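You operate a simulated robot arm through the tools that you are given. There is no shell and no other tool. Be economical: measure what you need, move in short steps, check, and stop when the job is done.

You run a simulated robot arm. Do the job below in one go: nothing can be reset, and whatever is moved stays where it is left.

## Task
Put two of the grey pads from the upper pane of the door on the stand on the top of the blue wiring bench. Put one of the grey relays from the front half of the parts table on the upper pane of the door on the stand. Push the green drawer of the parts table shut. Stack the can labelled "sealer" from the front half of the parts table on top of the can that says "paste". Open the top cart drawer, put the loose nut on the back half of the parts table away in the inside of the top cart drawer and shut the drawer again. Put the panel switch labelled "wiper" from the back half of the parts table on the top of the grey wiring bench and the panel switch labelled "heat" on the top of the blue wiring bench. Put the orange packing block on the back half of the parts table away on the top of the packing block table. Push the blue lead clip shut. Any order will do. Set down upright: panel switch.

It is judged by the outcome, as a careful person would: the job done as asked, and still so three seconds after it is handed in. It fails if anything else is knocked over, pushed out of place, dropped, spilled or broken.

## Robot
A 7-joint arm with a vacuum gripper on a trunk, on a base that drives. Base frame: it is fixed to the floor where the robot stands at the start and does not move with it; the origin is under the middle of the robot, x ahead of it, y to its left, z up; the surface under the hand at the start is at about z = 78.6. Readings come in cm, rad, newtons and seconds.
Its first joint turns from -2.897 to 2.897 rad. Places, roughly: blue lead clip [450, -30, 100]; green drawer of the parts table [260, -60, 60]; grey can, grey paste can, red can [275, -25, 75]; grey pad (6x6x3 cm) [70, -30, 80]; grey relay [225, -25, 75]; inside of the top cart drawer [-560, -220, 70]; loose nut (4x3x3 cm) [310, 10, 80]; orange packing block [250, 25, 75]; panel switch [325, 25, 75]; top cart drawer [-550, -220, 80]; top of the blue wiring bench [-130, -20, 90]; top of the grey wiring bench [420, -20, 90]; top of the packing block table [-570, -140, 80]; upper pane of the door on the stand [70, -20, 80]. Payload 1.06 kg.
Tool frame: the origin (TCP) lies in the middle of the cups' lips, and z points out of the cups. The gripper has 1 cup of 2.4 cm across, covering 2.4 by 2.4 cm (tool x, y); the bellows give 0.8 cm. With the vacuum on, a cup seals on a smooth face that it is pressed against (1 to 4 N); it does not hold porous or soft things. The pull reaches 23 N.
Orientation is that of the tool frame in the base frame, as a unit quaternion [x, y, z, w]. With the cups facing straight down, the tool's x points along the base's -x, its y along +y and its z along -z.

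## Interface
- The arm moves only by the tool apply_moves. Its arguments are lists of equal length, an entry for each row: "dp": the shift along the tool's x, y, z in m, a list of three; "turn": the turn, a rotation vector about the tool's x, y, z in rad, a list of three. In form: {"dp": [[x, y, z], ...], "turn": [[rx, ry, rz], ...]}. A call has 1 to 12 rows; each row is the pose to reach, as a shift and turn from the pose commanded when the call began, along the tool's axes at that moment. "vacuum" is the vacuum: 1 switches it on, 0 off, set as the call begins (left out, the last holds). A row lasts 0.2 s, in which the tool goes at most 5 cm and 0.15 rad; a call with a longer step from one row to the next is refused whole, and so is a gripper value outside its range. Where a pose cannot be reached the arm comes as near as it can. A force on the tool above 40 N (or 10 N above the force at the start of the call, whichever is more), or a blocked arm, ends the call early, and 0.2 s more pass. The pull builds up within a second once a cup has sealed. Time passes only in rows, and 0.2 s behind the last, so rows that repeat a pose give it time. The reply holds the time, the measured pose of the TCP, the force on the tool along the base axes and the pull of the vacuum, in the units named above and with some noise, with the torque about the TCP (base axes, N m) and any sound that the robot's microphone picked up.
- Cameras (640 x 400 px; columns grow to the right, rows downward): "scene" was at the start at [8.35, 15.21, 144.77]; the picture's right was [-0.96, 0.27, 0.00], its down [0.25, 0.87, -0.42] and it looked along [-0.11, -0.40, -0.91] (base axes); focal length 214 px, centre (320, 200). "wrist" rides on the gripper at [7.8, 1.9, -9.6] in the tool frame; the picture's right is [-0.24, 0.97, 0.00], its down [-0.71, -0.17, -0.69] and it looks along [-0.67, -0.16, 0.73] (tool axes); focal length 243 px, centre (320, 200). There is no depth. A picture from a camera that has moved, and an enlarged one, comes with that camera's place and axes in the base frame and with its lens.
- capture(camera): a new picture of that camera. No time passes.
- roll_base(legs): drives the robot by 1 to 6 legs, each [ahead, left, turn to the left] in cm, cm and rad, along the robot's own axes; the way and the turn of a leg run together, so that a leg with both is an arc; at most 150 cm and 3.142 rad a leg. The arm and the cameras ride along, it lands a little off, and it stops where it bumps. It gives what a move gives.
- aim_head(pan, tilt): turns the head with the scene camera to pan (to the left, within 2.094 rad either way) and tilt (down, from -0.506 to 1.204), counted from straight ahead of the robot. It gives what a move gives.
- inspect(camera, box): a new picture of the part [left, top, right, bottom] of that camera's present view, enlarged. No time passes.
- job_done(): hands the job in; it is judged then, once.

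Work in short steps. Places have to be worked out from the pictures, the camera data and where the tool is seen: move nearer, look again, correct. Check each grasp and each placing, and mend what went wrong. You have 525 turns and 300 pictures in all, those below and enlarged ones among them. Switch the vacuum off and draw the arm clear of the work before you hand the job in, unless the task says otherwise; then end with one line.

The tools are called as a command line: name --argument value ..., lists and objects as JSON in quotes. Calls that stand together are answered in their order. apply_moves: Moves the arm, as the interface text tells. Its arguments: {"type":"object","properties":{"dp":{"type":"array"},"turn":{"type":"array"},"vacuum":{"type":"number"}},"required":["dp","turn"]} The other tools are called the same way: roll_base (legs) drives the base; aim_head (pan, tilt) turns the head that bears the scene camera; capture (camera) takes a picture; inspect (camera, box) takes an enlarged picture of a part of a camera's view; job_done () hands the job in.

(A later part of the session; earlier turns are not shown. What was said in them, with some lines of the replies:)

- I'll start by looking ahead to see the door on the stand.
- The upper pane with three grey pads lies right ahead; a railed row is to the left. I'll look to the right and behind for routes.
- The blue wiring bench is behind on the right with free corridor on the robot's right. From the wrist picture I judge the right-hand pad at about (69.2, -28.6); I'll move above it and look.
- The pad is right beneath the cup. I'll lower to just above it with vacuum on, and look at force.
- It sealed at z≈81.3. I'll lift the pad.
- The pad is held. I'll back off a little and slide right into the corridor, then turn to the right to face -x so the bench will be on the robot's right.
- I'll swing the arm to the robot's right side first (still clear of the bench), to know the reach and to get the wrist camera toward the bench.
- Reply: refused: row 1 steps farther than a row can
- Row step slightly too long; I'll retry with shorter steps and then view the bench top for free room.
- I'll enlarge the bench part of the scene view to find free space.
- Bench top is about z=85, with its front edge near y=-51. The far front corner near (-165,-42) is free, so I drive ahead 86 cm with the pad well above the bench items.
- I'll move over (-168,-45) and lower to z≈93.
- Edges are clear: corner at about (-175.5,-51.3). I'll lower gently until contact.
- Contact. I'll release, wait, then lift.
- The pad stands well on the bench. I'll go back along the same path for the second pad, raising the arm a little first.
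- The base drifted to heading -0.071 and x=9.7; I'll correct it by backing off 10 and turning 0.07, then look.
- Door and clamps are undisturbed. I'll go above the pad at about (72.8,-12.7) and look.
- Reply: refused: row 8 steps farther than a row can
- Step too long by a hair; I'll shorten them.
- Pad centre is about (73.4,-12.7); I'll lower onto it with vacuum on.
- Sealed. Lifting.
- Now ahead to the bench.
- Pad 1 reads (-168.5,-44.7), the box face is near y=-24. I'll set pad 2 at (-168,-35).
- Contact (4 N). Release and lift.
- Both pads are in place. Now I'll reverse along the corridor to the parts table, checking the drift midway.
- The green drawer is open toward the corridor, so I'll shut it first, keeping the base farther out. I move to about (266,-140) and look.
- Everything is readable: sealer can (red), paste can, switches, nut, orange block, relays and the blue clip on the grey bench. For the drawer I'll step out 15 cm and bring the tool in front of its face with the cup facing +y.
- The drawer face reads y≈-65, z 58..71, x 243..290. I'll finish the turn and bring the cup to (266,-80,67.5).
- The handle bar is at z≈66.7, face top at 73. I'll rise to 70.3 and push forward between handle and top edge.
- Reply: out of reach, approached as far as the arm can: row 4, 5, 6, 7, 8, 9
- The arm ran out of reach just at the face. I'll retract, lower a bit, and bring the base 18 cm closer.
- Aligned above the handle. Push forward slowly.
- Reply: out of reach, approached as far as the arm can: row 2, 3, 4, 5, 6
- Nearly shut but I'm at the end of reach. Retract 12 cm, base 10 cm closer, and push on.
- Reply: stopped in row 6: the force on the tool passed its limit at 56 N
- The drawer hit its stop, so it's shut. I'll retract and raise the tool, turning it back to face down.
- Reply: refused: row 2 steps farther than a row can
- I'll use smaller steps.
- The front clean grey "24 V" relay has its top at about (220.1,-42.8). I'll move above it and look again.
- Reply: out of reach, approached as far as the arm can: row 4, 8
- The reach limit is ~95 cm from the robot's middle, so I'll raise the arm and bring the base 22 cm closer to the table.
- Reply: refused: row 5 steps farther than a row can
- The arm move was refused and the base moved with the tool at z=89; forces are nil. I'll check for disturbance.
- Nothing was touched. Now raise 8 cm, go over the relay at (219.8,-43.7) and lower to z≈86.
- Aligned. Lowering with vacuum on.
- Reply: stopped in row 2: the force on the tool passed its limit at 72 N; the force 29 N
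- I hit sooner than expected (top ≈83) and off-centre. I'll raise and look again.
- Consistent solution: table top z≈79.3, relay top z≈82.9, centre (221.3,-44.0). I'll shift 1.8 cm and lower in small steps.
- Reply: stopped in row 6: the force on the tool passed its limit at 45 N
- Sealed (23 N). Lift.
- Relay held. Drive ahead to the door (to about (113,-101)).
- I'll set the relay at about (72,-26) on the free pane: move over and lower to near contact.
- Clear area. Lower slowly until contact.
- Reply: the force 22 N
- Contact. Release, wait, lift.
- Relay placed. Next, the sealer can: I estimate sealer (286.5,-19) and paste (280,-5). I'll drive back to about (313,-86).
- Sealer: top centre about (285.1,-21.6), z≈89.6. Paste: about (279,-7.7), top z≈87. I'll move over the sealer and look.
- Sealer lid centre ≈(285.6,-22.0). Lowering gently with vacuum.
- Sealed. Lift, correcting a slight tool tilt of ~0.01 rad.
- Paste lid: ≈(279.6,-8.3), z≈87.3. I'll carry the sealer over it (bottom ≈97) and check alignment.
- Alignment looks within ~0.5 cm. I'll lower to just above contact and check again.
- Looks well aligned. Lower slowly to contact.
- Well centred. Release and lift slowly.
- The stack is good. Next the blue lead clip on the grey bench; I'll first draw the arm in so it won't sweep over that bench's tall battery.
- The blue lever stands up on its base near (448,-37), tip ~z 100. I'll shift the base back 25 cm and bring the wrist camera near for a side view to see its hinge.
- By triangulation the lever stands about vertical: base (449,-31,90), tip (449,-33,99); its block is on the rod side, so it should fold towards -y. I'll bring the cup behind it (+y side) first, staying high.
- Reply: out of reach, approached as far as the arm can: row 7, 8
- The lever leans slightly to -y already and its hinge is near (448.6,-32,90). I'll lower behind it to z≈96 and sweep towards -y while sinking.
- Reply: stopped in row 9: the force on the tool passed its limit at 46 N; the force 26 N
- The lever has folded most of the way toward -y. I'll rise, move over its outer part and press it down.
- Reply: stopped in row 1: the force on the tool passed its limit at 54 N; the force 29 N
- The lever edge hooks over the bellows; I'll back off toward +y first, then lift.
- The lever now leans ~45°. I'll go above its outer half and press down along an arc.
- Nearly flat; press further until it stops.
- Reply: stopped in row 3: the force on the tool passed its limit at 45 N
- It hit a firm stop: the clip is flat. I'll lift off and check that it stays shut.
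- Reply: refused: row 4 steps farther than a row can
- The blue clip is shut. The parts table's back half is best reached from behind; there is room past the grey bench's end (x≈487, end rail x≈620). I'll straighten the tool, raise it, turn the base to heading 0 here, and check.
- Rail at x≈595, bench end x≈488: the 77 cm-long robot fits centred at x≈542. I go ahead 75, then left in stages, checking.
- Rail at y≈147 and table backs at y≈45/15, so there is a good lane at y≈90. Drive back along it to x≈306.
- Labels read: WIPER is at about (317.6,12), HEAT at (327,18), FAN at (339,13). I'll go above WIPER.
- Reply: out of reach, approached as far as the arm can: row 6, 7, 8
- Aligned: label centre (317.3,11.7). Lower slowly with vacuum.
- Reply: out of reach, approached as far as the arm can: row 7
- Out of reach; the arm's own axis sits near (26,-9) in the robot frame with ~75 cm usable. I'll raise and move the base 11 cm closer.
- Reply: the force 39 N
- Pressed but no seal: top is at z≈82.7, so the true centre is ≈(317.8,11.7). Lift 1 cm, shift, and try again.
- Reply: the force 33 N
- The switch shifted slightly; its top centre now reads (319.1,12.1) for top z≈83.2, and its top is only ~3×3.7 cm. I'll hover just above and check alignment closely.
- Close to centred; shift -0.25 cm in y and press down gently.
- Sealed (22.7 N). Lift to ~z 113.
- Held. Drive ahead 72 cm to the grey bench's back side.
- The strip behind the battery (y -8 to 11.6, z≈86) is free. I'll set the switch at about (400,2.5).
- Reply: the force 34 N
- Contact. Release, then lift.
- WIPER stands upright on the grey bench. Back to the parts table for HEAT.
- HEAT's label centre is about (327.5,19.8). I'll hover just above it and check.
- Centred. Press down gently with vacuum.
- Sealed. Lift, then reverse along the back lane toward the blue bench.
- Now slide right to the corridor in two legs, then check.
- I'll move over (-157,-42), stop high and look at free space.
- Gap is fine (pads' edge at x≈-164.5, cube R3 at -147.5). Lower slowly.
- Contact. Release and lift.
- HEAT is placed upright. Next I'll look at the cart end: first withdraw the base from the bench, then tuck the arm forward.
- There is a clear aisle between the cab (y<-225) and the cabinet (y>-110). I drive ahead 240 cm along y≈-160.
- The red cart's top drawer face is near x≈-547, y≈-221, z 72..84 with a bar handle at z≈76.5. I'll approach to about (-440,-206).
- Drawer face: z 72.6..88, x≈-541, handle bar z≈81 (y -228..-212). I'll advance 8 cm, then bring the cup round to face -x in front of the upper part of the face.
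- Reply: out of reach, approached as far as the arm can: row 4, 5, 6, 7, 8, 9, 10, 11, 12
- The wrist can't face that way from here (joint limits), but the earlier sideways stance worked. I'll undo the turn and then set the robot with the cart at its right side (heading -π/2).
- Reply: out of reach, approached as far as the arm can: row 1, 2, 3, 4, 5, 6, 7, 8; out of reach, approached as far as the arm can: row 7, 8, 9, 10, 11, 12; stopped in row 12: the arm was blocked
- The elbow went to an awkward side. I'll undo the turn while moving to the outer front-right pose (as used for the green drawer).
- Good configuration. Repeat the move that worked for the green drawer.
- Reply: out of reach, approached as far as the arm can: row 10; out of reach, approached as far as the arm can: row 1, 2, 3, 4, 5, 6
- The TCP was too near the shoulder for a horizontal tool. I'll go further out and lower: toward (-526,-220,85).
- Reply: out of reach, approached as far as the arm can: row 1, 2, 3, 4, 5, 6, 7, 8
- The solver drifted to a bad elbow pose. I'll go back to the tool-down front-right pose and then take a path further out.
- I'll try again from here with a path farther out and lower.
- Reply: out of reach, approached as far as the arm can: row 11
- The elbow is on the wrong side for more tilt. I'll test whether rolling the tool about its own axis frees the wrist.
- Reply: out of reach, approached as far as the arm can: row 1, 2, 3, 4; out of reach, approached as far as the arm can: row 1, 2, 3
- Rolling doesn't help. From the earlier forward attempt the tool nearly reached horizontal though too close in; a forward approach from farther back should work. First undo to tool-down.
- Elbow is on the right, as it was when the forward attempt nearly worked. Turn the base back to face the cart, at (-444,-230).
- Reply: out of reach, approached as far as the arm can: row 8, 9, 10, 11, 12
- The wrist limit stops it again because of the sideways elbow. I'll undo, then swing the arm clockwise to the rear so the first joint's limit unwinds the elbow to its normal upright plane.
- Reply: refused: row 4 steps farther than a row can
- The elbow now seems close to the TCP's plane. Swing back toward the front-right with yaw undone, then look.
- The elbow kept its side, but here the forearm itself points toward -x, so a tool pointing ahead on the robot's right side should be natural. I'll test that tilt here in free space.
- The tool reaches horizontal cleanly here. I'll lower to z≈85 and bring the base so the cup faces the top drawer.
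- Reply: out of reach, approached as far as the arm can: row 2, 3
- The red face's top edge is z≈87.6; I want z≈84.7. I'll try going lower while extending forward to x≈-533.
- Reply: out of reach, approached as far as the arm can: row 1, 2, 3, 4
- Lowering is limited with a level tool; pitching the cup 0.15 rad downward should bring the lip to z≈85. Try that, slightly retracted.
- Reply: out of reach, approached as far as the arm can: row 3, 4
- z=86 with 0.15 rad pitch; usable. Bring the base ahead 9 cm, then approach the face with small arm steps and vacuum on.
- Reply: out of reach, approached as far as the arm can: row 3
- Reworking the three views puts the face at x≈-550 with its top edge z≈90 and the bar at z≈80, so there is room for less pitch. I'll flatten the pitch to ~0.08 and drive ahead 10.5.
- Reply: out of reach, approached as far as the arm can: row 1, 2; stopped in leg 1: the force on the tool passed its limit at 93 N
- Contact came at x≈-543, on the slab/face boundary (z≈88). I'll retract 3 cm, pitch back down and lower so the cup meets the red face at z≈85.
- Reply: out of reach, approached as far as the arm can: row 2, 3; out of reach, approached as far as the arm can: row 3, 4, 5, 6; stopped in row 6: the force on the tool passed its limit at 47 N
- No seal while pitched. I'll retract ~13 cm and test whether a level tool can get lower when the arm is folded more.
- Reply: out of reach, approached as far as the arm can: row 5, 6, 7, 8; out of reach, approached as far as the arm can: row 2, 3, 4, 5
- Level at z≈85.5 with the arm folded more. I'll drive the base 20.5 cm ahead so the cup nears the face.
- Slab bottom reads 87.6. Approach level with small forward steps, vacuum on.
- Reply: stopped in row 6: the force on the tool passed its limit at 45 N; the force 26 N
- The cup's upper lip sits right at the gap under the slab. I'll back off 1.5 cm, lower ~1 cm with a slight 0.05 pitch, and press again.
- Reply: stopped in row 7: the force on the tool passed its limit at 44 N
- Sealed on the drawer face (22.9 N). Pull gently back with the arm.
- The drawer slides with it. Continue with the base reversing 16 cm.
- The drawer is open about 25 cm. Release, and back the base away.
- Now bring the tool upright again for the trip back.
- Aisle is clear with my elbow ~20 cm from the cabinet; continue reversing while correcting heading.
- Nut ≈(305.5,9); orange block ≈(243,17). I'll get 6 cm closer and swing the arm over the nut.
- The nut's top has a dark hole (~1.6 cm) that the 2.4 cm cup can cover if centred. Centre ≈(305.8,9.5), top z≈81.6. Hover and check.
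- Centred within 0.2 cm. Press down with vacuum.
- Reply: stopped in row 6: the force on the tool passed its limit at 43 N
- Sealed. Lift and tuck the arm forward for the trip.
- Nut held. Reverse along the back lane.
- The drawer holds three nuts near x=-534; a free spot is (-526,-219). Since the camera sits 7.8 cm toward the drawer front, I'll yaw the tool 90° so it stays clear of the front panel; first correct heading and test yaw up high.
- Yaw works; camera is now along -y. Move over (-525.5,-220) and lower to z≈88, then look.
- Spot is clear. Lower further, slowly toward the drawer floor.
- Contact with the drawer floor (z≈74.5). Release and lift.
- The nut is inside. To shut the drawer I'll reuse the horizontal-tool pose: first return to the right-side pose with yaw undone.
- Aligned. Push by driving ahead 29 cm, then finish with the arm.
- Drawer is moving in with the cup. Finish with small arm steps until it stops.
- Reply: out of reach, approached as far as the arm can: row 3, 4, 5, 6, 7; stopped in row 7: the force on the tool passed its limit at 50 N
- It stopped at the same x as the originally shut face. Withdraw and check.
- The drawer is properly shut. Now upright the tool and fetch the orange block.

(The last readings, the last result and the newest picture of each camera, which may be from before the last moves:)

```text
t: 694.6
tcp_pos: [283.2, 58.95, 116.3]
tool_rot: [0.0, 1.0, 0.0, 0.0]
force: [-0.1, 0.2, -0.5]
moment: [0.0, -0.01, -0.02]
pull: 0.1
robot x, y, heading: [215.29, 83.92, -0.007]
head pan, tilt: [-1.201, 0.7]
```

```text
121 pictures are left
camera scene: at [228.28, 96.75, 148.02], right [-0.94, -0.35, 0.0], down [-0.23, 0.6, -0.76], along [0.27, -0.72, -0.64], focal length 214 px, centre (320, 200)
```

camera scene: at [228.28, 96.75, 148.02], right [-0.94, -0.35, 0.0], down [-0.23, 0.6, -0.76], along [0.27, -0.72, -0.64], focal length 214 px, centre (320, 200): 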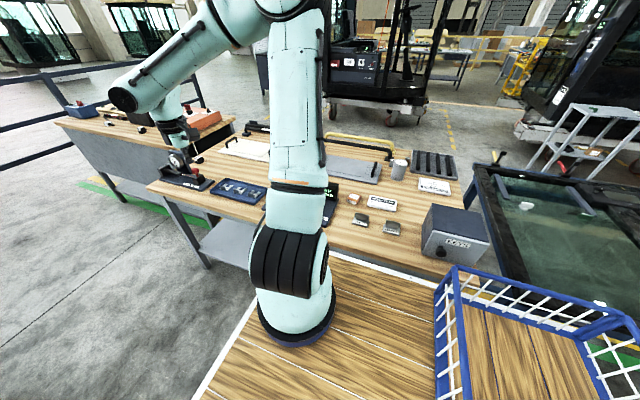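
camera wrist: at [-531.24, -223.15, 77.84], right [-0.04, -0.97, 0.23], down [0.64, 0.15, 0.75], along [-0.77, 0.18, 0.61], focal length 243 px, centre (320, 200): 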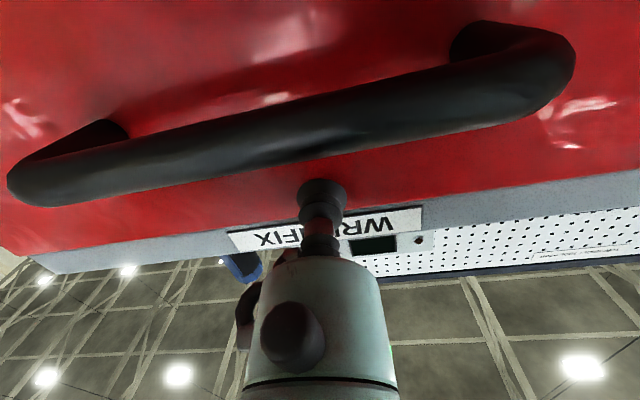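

Block ≈(241.4,16.1). A rod on the gap rig (~z 107, near (278,25)) lies by the swing path, so I'll raise to z≈124 and keep inside it.

apply_moves --dp '[[0.02, -0.02, -0.035], [0.045, -0.045, -0.06], [0.075, -0.07, -0.08], [0.105, -0.1, -0.08], [0.135, -0.13, -0.08], [0.165, -0.165, -0.08], [0.195, -0.2, -0.08], [0.225, -0.235, -0.08], [0.26, -0.265, -0.08], [0.295, -0.295, -0.08], [0.33, -0.325, -0.08], [0.365, -0.355, -0.08]]' --turn '[[0, 0, 0], [0, 0, 0], [0, 0, 0], [0, 0, 0], [0, 0, 0], [0, 0, 0], [0, 0, 0], [0, 0, 0], [0, 0, 0], [0, 0, 0], [0, 0, 0], [0, 0, 0]]'

capture --camera "wrist"

```text
t: 697.2
tcp_pos: [246.65, 23.68, 124.3]
tool_rot: [-0.001, 1.0, 0.0, -0.001]
force: [-0.2, 0.3, -0.3]
moment: [-0.02, 0.02, 0.03]
pull: 0.0
robot x, y, heading: [215.12, 83.71, -0.005]
head pan, tilt: [-1.201, 0.7]
```

```text
120 pictures are left
camera wrist: at [238.78, 25.53, 133.93], right [0.23, 0.97, 0.0], down [0.71, -0.17, 0.68], along [0.66, -0.16, -0.73], focal length 243 px, centre (320, 200)
```

wrist: 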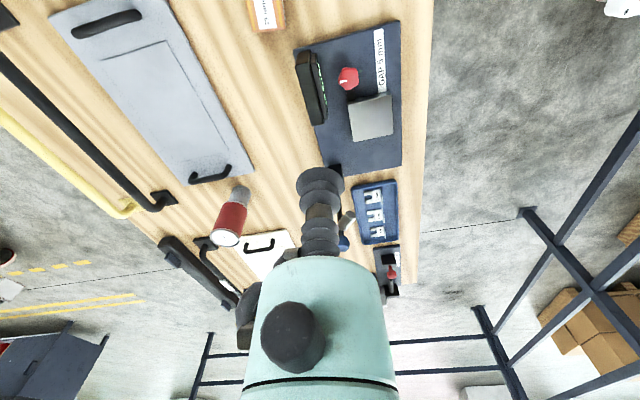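

apply_moves --dp '[[0.03, -0.03, 0], [0.06, -0.06, 0], [0.076, -0.077, 0.02], [0.076, -0.077, 0.065], [0.076, -0.077, 0.11], [0.076, -0.077, 0.155], [0.076, -0.077, 0.2], [0.076, -0.077, 0.245]]' --turn '[[0, 0, 0], [0, 0, 0], [0, 0, 0], [0, 0, 0], [0, 0, 0], [0, 0, 0], [0, 0, 0], [0, 0, 0]]'

capture --camera "wrist"

inspect --camera "wrist" --box '[240, 60, 400, 160]'

```text
t: 699.0
tcp_pos: [239.15, 15.81, 99.91]
tool_rot: [0.0, 1.0, -0.002, -0.001]
force: [0.0, 0.2, -0.9]
moment: [-0.01, -0.01, 0.0]
pull: 0.2
robot x, y, heading: [215.18, 83.96, -0.009]
head pan, tilt: [-1.201, 0.7]
```

```text
119 pictures are left
camera wrist: at [231.38, 17.81, 109.46], right [0.23, 0.97, 0.0], down [0.71, -0.17, 0.68], along [0.66, -0.16, -0.73], focal length 243 px, centre (320, 200)
```

wrist: 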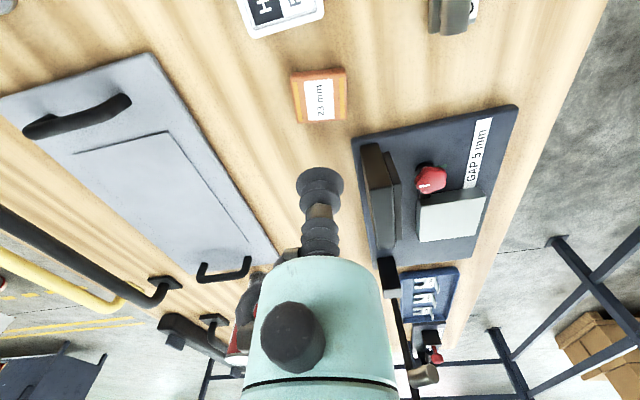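

```text
4.00 times, centred on (320, 110) of wrist
camera zoom: at [231.38, 17.81, 109.46], right [0.23, 0.97, 0.0], down [0.71, -0.17, 0.68], along [0.66, -0.16, -0.73], focal length 970 px, centre (320, 560)
```

zoom: 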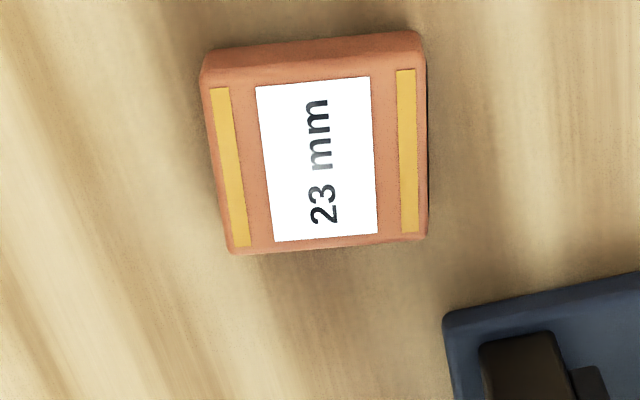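

Block top centre ≈(241.6,15.3), top z≈81.6. Lower onto it with vacuum.

apply_moves --dp '[[-0.024, -0.005, 0.035], [-0.024, -0.005, 0.08], [-0.024, -0.005, 0.12], [-0.024, -0.005, 0.155], [-0.024, -0.005, 0.172], [-0.024, -0.005, 0.179], [-0.024, -0.005, 0.183], [-0.024, -0.005, 0.186], [-0.024, -0.005, 0.186]]' --turn '[[0, 0, 0], [0, 0, 0], [0, 0, 0], [0, 0, 0], [0, 0, 0], [0, 0, 0], [0, 0, 0], [0, 0, 0], [0, 0, 0]]' --vacuum 1

```text
t: 701.0
tcp_pos: [241.49, 15.14, 81.49]
tool_rot: [-0.001, 1.0, -0.002, 0.0]
force: [3.4, -3.8, 25.1]
moment: [0.04, 0.02, 0.02]
pull: 23.0
robot x, y, heading: [214.78, 83.81, -0.008]
head pan, tilt: [-1.201, 0.7]
```

Sealed. Lift high, and swing back to the front above the rod.

apply_moves --dp '[[0, 0, -0.01], [0, 0, -0.045], [0, 0, -0.09], [0, 0, -0.135], [0, 0, -0.18], [0, 0, -0.225], [0, 0, -0.27], [0, 0, -0.315], [0, 0, -0.36], [0, 0, -0.4], [0, 0, -0.44]]' --turn '[[0, 0, 0], [0, 0, 0], [0, 0, 0], [0, 0, 0], [0, 0, 0], [0, 0, 0], [0, 0, 0], [0, 0, 0], [0, 0, 0], [0, 0, 0], [0, 0, 0]]'

capture --camera "wrist"

```text
t: 703.4
tcp_pos: [241.45, 15.28, 125.3]
tool_rot: [0.0, 1.0, 0.0, -0.001]
force: [-0.2, 0.2, -1.1]
moment: [-0.02, -0.03, -0.01]
pull: 23.0
robot x, y, heading: [215.33, 83.6, -0.003]
head pan, tilt: [-1.201, 0.7]
```

```text
117 pictures are left
camera wrist: at [233.55, 17.04, 134.88], right [0.23, 0.97, 0.0], down [0.71, -0.17, 0.68], along [0.67, -0.16, -0.73], focal length 243 px, centre (320, 200)
```

wrist: 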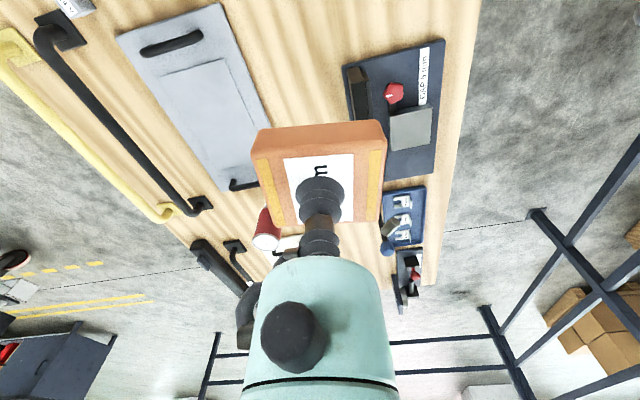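

Block held. Drive back along the lane.

roll_base --legs '[[-150, 0, 0.003], [-90, 0, 0]]'

apply_moves --dp '[[-0.035, 0.02, 0.005], [-0.07, 0.04, 0.01], [-0.105, 0.06, 0.015], [-0.14, 0.085, 0.02], [-0.17, 0.115, 0.025], [-0.2, 0.15, 0.03], [-0.23, 0.185, 0.035], [-0.26, 0.22, 0.04], [-0.29, 0.255, 0.045], [-0.32, 0.29, 0.05], [-0.35, 0.325, 0.055], [-0.38, 0.355, 0.06]]' --turn '[[0, 0, 0], [0, 0, 0], [0, 0, 0], [0, 0, 0], [0, 0, 0], [0, 0, 0], [0, 0, 0], [0, 0, 0], [0, 0, 0], [0, 0, 0], [0, 0, 0], [0, 0, 0]]'

```text
t: 715.3
tcp_pos: [-1.98, 21.74, 125.27]
tool_rot: [0.015, 1.0, 0.0, 0.0]
force: [0.0, -0.2, -1.5]
moment: [-0.04, 0.02, 0.01]
pull: 23.1
robot x, y, heading: [-26.22, 90.98, -0.042]
head pan, tilt: [-1.201, 0.7]
```

```text
t: 717.9
tcp_pos: [37.14, 55.87, 119.28]
tool_rot: [0.016, 1.0, 0.001, 0.001]
force: [0.1, -0.1, -1.0]
moment: [0.04, -0.03, 0.02]
pull: 23.0
robot x, y, heading: [-26.12, 90.89, -0.04]
head pan, tilt: [-1.201, 0.7]
```

roll_base --legs '[[0, 0, 0.04], [0, -115, 0], [0, -110, 0]]'

```text
t: 729.3
tcp_pos: [42.22, -165.34, 119.24]
tool_rot: [-0.014, 1.0, 0.0, 0.0]
force: [0.4, 0.2, -0.9]
moment: [0.0, -0.01, 0.02]
pull: 23.0
robot x, y, heading: [-22.73, -133.52, 0.016]
head pan, tilt: [-1.201, 0.7]
```

roll_base --legs '[[0, 0, 3.125], [0, 40, 0]]'

```text
t: 739.0
tcp_pos: [-87.74, -138.88, 119.26]
tool_rot: [1.0, -0.01, 0.001, 0.0]
force: [0.4, 0.1, -1.2]
moment: [-0.02, -0.01, -0.01]
pull: 22.9
robot x, y, heading: [-24.22, -173.38, 3.114]
head pan, tilt: [-1.201, 0.7]
```

apply_moves --dp '[[-0.02, 0.04, 0], [-0.04, 0.08, 0], [-0.04, 0.1, 0]]' --turn '[[0, 0, 0], [0, 0, 0], [0, 0, 0]]'

roll_base --legs '[[50, 2, 0.028], [100, 0, 0], [100, 0, 0]]'

```text
t: 739.9
tcp_pos: [-91.89, -148.72, 119.28]
tool_rot: [1.0, -0.011, 0.002, 0.0]
force: [-0.1, 0.3, -0.4]
moment: [-0.04, 0.02, 0.02]
pull: 23.5
robot x, y, heading: [-24.09, -173.69, 3.111]
head pan, tilt: [-1.201, 0.7]
```

```text
t: 752.4
tcp_pos: [-342.95, -152.06, 119.22]
tool_rot: [1.0, 0.005, 0.001, 0.0]
force: [-0.4, -0.1, -0.3]
moment: [0.01, -0.02, 0.01]
pull: 22.9
robot x, y, heading: [-274.71, -174.29, -3.142]
head pan, tilt: [-1.201, 0.7]
```

roll_base --legs '[[100, 0, 0], [92, 4, 0]]'

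capture --camera "wrist"

aim_head --pan -0.3 --tilt 0.6

capture --camera "scene"

```text
t: 762.0
tcp_pos: [-533.86, -154.38, 119.18]
tool_rot: [1.0, -0.002, 0.001, 0.0]
force: [0.3, -0.2, -0.5]
moment: [-0.01, -0.02, 0.01]
pull: 23.1
robot x, y, heading: [-465.45, -177.75, 3.136]
head pan, tilt: [-1.201, 0.7]
```

```text
116 pictures are left
camera wrist: at [-525.94, -156.23, 128.85], right [-0.24, -0.97, 0.0], down [-0.71, 0.17, 0.68], along [-0.66, 0.16, -0.73], focal length 243 px, centre (320, 200)
```

wrist: 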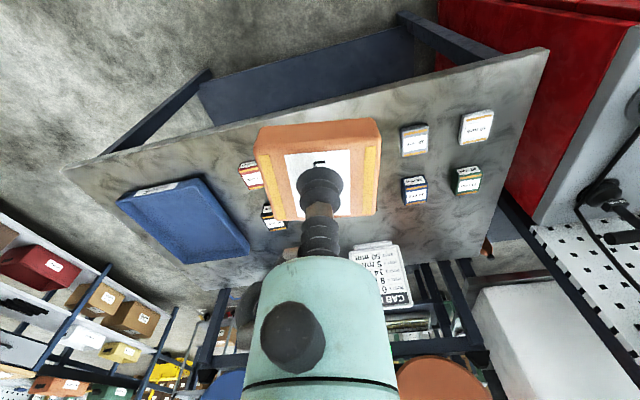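

```text
t: 763.2
tcp_pos: [-533.81, -154.4, 119.35]
tool_rot: [1.0, -0.001, 0.001, 0.001]
force: [-0.4, 0.1, 0.3]
moment: [-0.01, 0.0, 0.03]
pull: 23.2
robot x, y, heading: [-465.45, -177.67, 3.131]
head pan, tilt: [-0.3, 0.6]
```

```text
115 pictures are left
camera scene: at [-484.24, -195.9, 148.88], right [0.31, 0.95, 0.0], down [0.54, -0.17, -0.82], along [-0.78, 0.25, -0.57], focal length 214 px, centre (320, 200)
```

scene: 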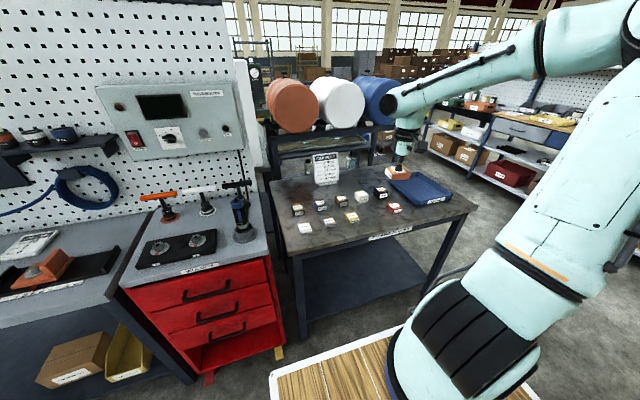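

inspect --camera "scene" --box '[260, 140, 500, 290]'

```text
2.67 times, centred on (380, 215) of scene
camera zoom: at [-484.24, -195.9, 148.88], right [0.31, 0.95, 0.0], down [0.54, -0.17, -0.82], along [-0.78, 0.25, -0.57], focal length 572 px, centre (160, 160)
```

zoom: 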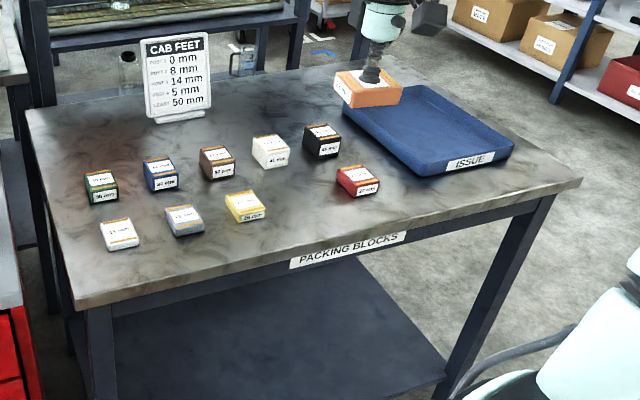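

There is a gap in the front row between the yellow and red blocks, around (-550,-146.8). I'll place the orange block there: move over and lower to z≈93, then look.

apply_moves --dp '[[-0.04, -0.02, 0], [-0.08, -0.04, 0], [-0.12, -0.06, 0], [-0.16, -0.076, 0.01], [-0.162, -0.076, 0.055], [-0.162, -0.076, 0.1], [-0.162, -0.076, 0.145], [-0.162, -0.076, 0.19], [-0.162, -0.076, 0.23], [-0.162, -0.076, 0.255]]' --turn '[[0, 0, 0], [0, 0, 0], [0, 0, 0], [0, 0, 0], [0, 0, 0], [0, 0, 0], [0, 0, 0], [0, 0, 0], [0, 0, 0], [0, 0, 0]]'

inspect --camera "scene" --box '[260, 140, 500, 290]'

capture --camera "wrist"

```text
t: 765.4
tcp_pos: [-550.01, -146.56, 93.62]
tool_rot: [1.0, -0.002, 0.001, 0.0]
force: [0.4, 0.2, -1.4]
moment: [-0.01, 0.0, 0.01]
pull: 23.1
robot x, y, heading: [-465.29, -177.99, 3.129]
head pan, tilt: [-0.3, 0.6]
```

```text
2.67 times, centred on (380, 215) of scene
camera zoom: at [-484.22, -195.91, 148.88], right [0.31, 0.95, 0.0], down [0.54, -0.17, -0.83], along [-0.79, 0.25, -0.56], focal length 572 px, centre (160, 160)
```

zoom: 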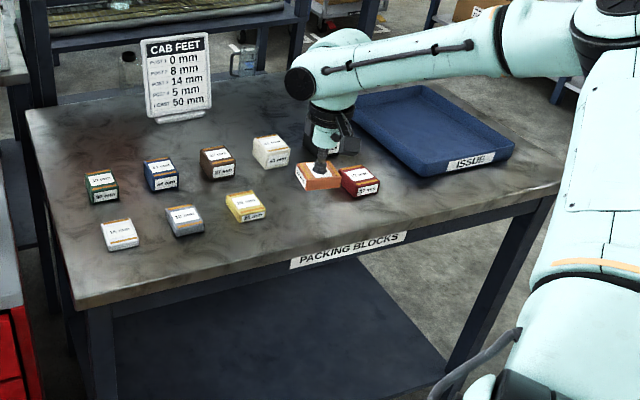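

```text
112 pictures are left
camera wrist: at [-542.18, -148.61, 103.29], right [-0.24, -0.97, 0.0], down [-0.71, 0.17, 0.68], along [-0.66, 0.16, -0.73], focal length 243 px, centre (320, 200)
```

wrist: 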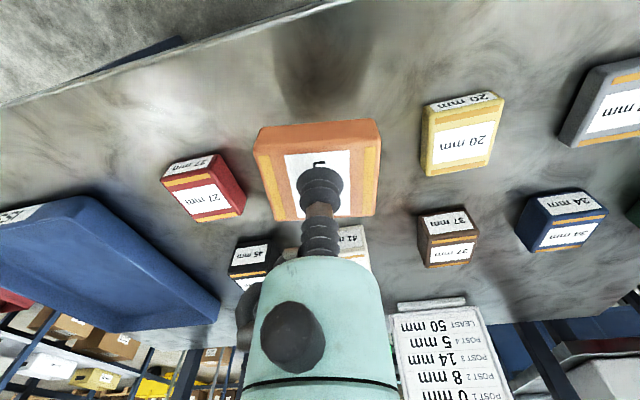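

Well centred between neighbours (-153.9 and -139.4). Lower to contact.

apply_moves --dp '[[0, 0, 0.025], [0, 0, 0.04], [0, 0, 0.048], [0, 0, 0.052], [0, 0, 0.055], [0, 0, 0.058]]' --turn '[[0, 0, 0], [0, 0, 0], [0, 0, 0], [0, 0, 0], [0, 0, 0], [0, 0, 0]]'

```text
t: 766.8
tcp_pos: [-549.9, -146.6, 87.89]
tool_rot: [1.0, -0.002, 0.0, 0.001]
force: [0.2, 0.8, -0.6]
moment: [-0.02, 0.0, 0.01]
pull: 22.7
robot x, y, heading: [-465.76, -177.66, 3.133]
head pan, tilt: [-0.3, 0.6]
```

apply_moves --dp '[[0, 0, 0.003], [0, 0, 0.006], [0, 0, 0.009], [0, 0, 0.012]]' --turn '[[0, 0, 0], [0, 0, 0], [0, 0, 0], [0, 0, 0]]'

```text
t: 767.8
tcp_pos: [-549.99, -146.66, 86.65]
tool_rot: [1.0, -0.002, 0.001, 0.001]
force: [-0.1, -0.3, -0.4]
moment: [0.04, 0.03, 0.0]
pull: 22.4
robot x, y, heading: [-465.66, -177.76, 3.133]
head pan, tilt: [-0.3, 0.6]
```

apply_moves --dp '[[0, 0, 0.003], [0, 0, 0.006], [0, 0, 0.009], [0, 0, 0.012], [0, 0, 0.015]]' --turn '[[0, 0, 0], [0, 0, 0], [0, 0, 0], [0, 0, 0], [0, 0, 0]]'

```text
t: 769.0
tcp_pos: [-550.03, -146.5, 85.37]
tool_rot: [1.0, -0.002, -0.001, -0.001]
force: [-6.6, 4.7, 23.4]
moment: [-0.04, -0.06, -0.02]
pull: 23.1
robot x, y, heading: [-465.6, -178.12, 3.128]
head pan, tilt: [-0.3, 0.6]
```

Contact (table z≈83). Release and lift.

apply_moves --dp '[[0, 0, -0.003], [0, 0, -0.003], [0, 0, -0.003], [0, 0, -0.003], [0, 0, -0.004], [0, 0, -0.02], [0, 0, -0.06], [0, 0, -0.1], [0, 0, -0.145], [0, 0, -0.19], [0, 0, -0.235], [0, 0, -0.28]]' --turn '[[0, 0, 0], [0, 0, 0], [0, 0, 0], [0, 0, 0], [0, 0, 0], [0, 0, 0], [0, 0, 0], [0, 0, 0], [0, 0, 0], [0, 0, 0], [0, 0, 0], [0, 0, 0]]' --vacuum 0

roll_base --legs '[[-25, 0, 0]]'

capture --camera "scene"

inspect --camera "scene" --box '[200, 120, 440, 270]'

```text
t: 771.6
tcp_pos: [-549.76, -146.74, 113.43]
tool_rot: [1.0, -0.002, 0.001, 0.001]
force: [-0.4, 0.6, -0.2]
moment: [0.01, 0.01, 0.04]
pull: 0.1
robot x, y, heading: [-465.83, -177.65, 3.13]
head pan, tilt: [-0.3, 0.6]
```

```text
t: 773.4
tcp_pos: [-525.3, -147.42, 113.36]
tool_rot: [1.0, 0.001, 0.0, 0.0]
force: [0.5, 0.0, 0.2]
moment: [0.02, 0.0, -0.02]
pull: 0.0
robot x, y, heading: [-441.17, -178.18, 3.136]
head pan, tilt: [-0.3, 0.6]
```

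```text
111 pictures are left
camera scene: at [-459.58, -196.23, 148.88], right [0.3, 0.95, 0.0], down [0.54, -0.17, -0.83], along [-0.79, 0.25, -0.56], focal length 214 px, centre (320, 200)
```

scene: 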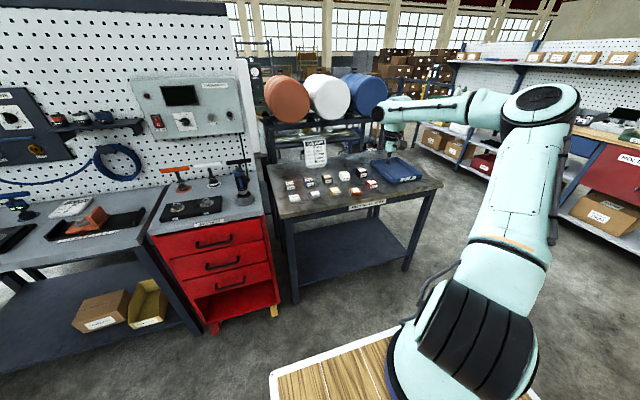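

```text
2.67 times, centred on (320, 195) of scene
camera zoom: at [-459.58, -196.23, 148.88], right [0.3, 0.95, 0.0], down [0.54, -0.17, -0.83], along [-0.79, 0.25, -0.56], focal length 572 px, centre (320, 213)
```

zoom: 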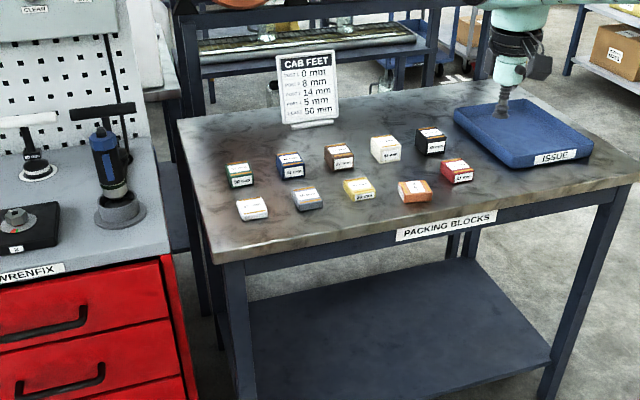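

The orange block sits in its row and the drawer is shut. All tasks are checked, the vacuum is off and the arm is clear, so I hand the job in.

job_done

```text
The job is handed in.
```

I did every item on the list, checked each by picture or by feel of the stop, and handed the job in with the vacuum off and the arm clear.
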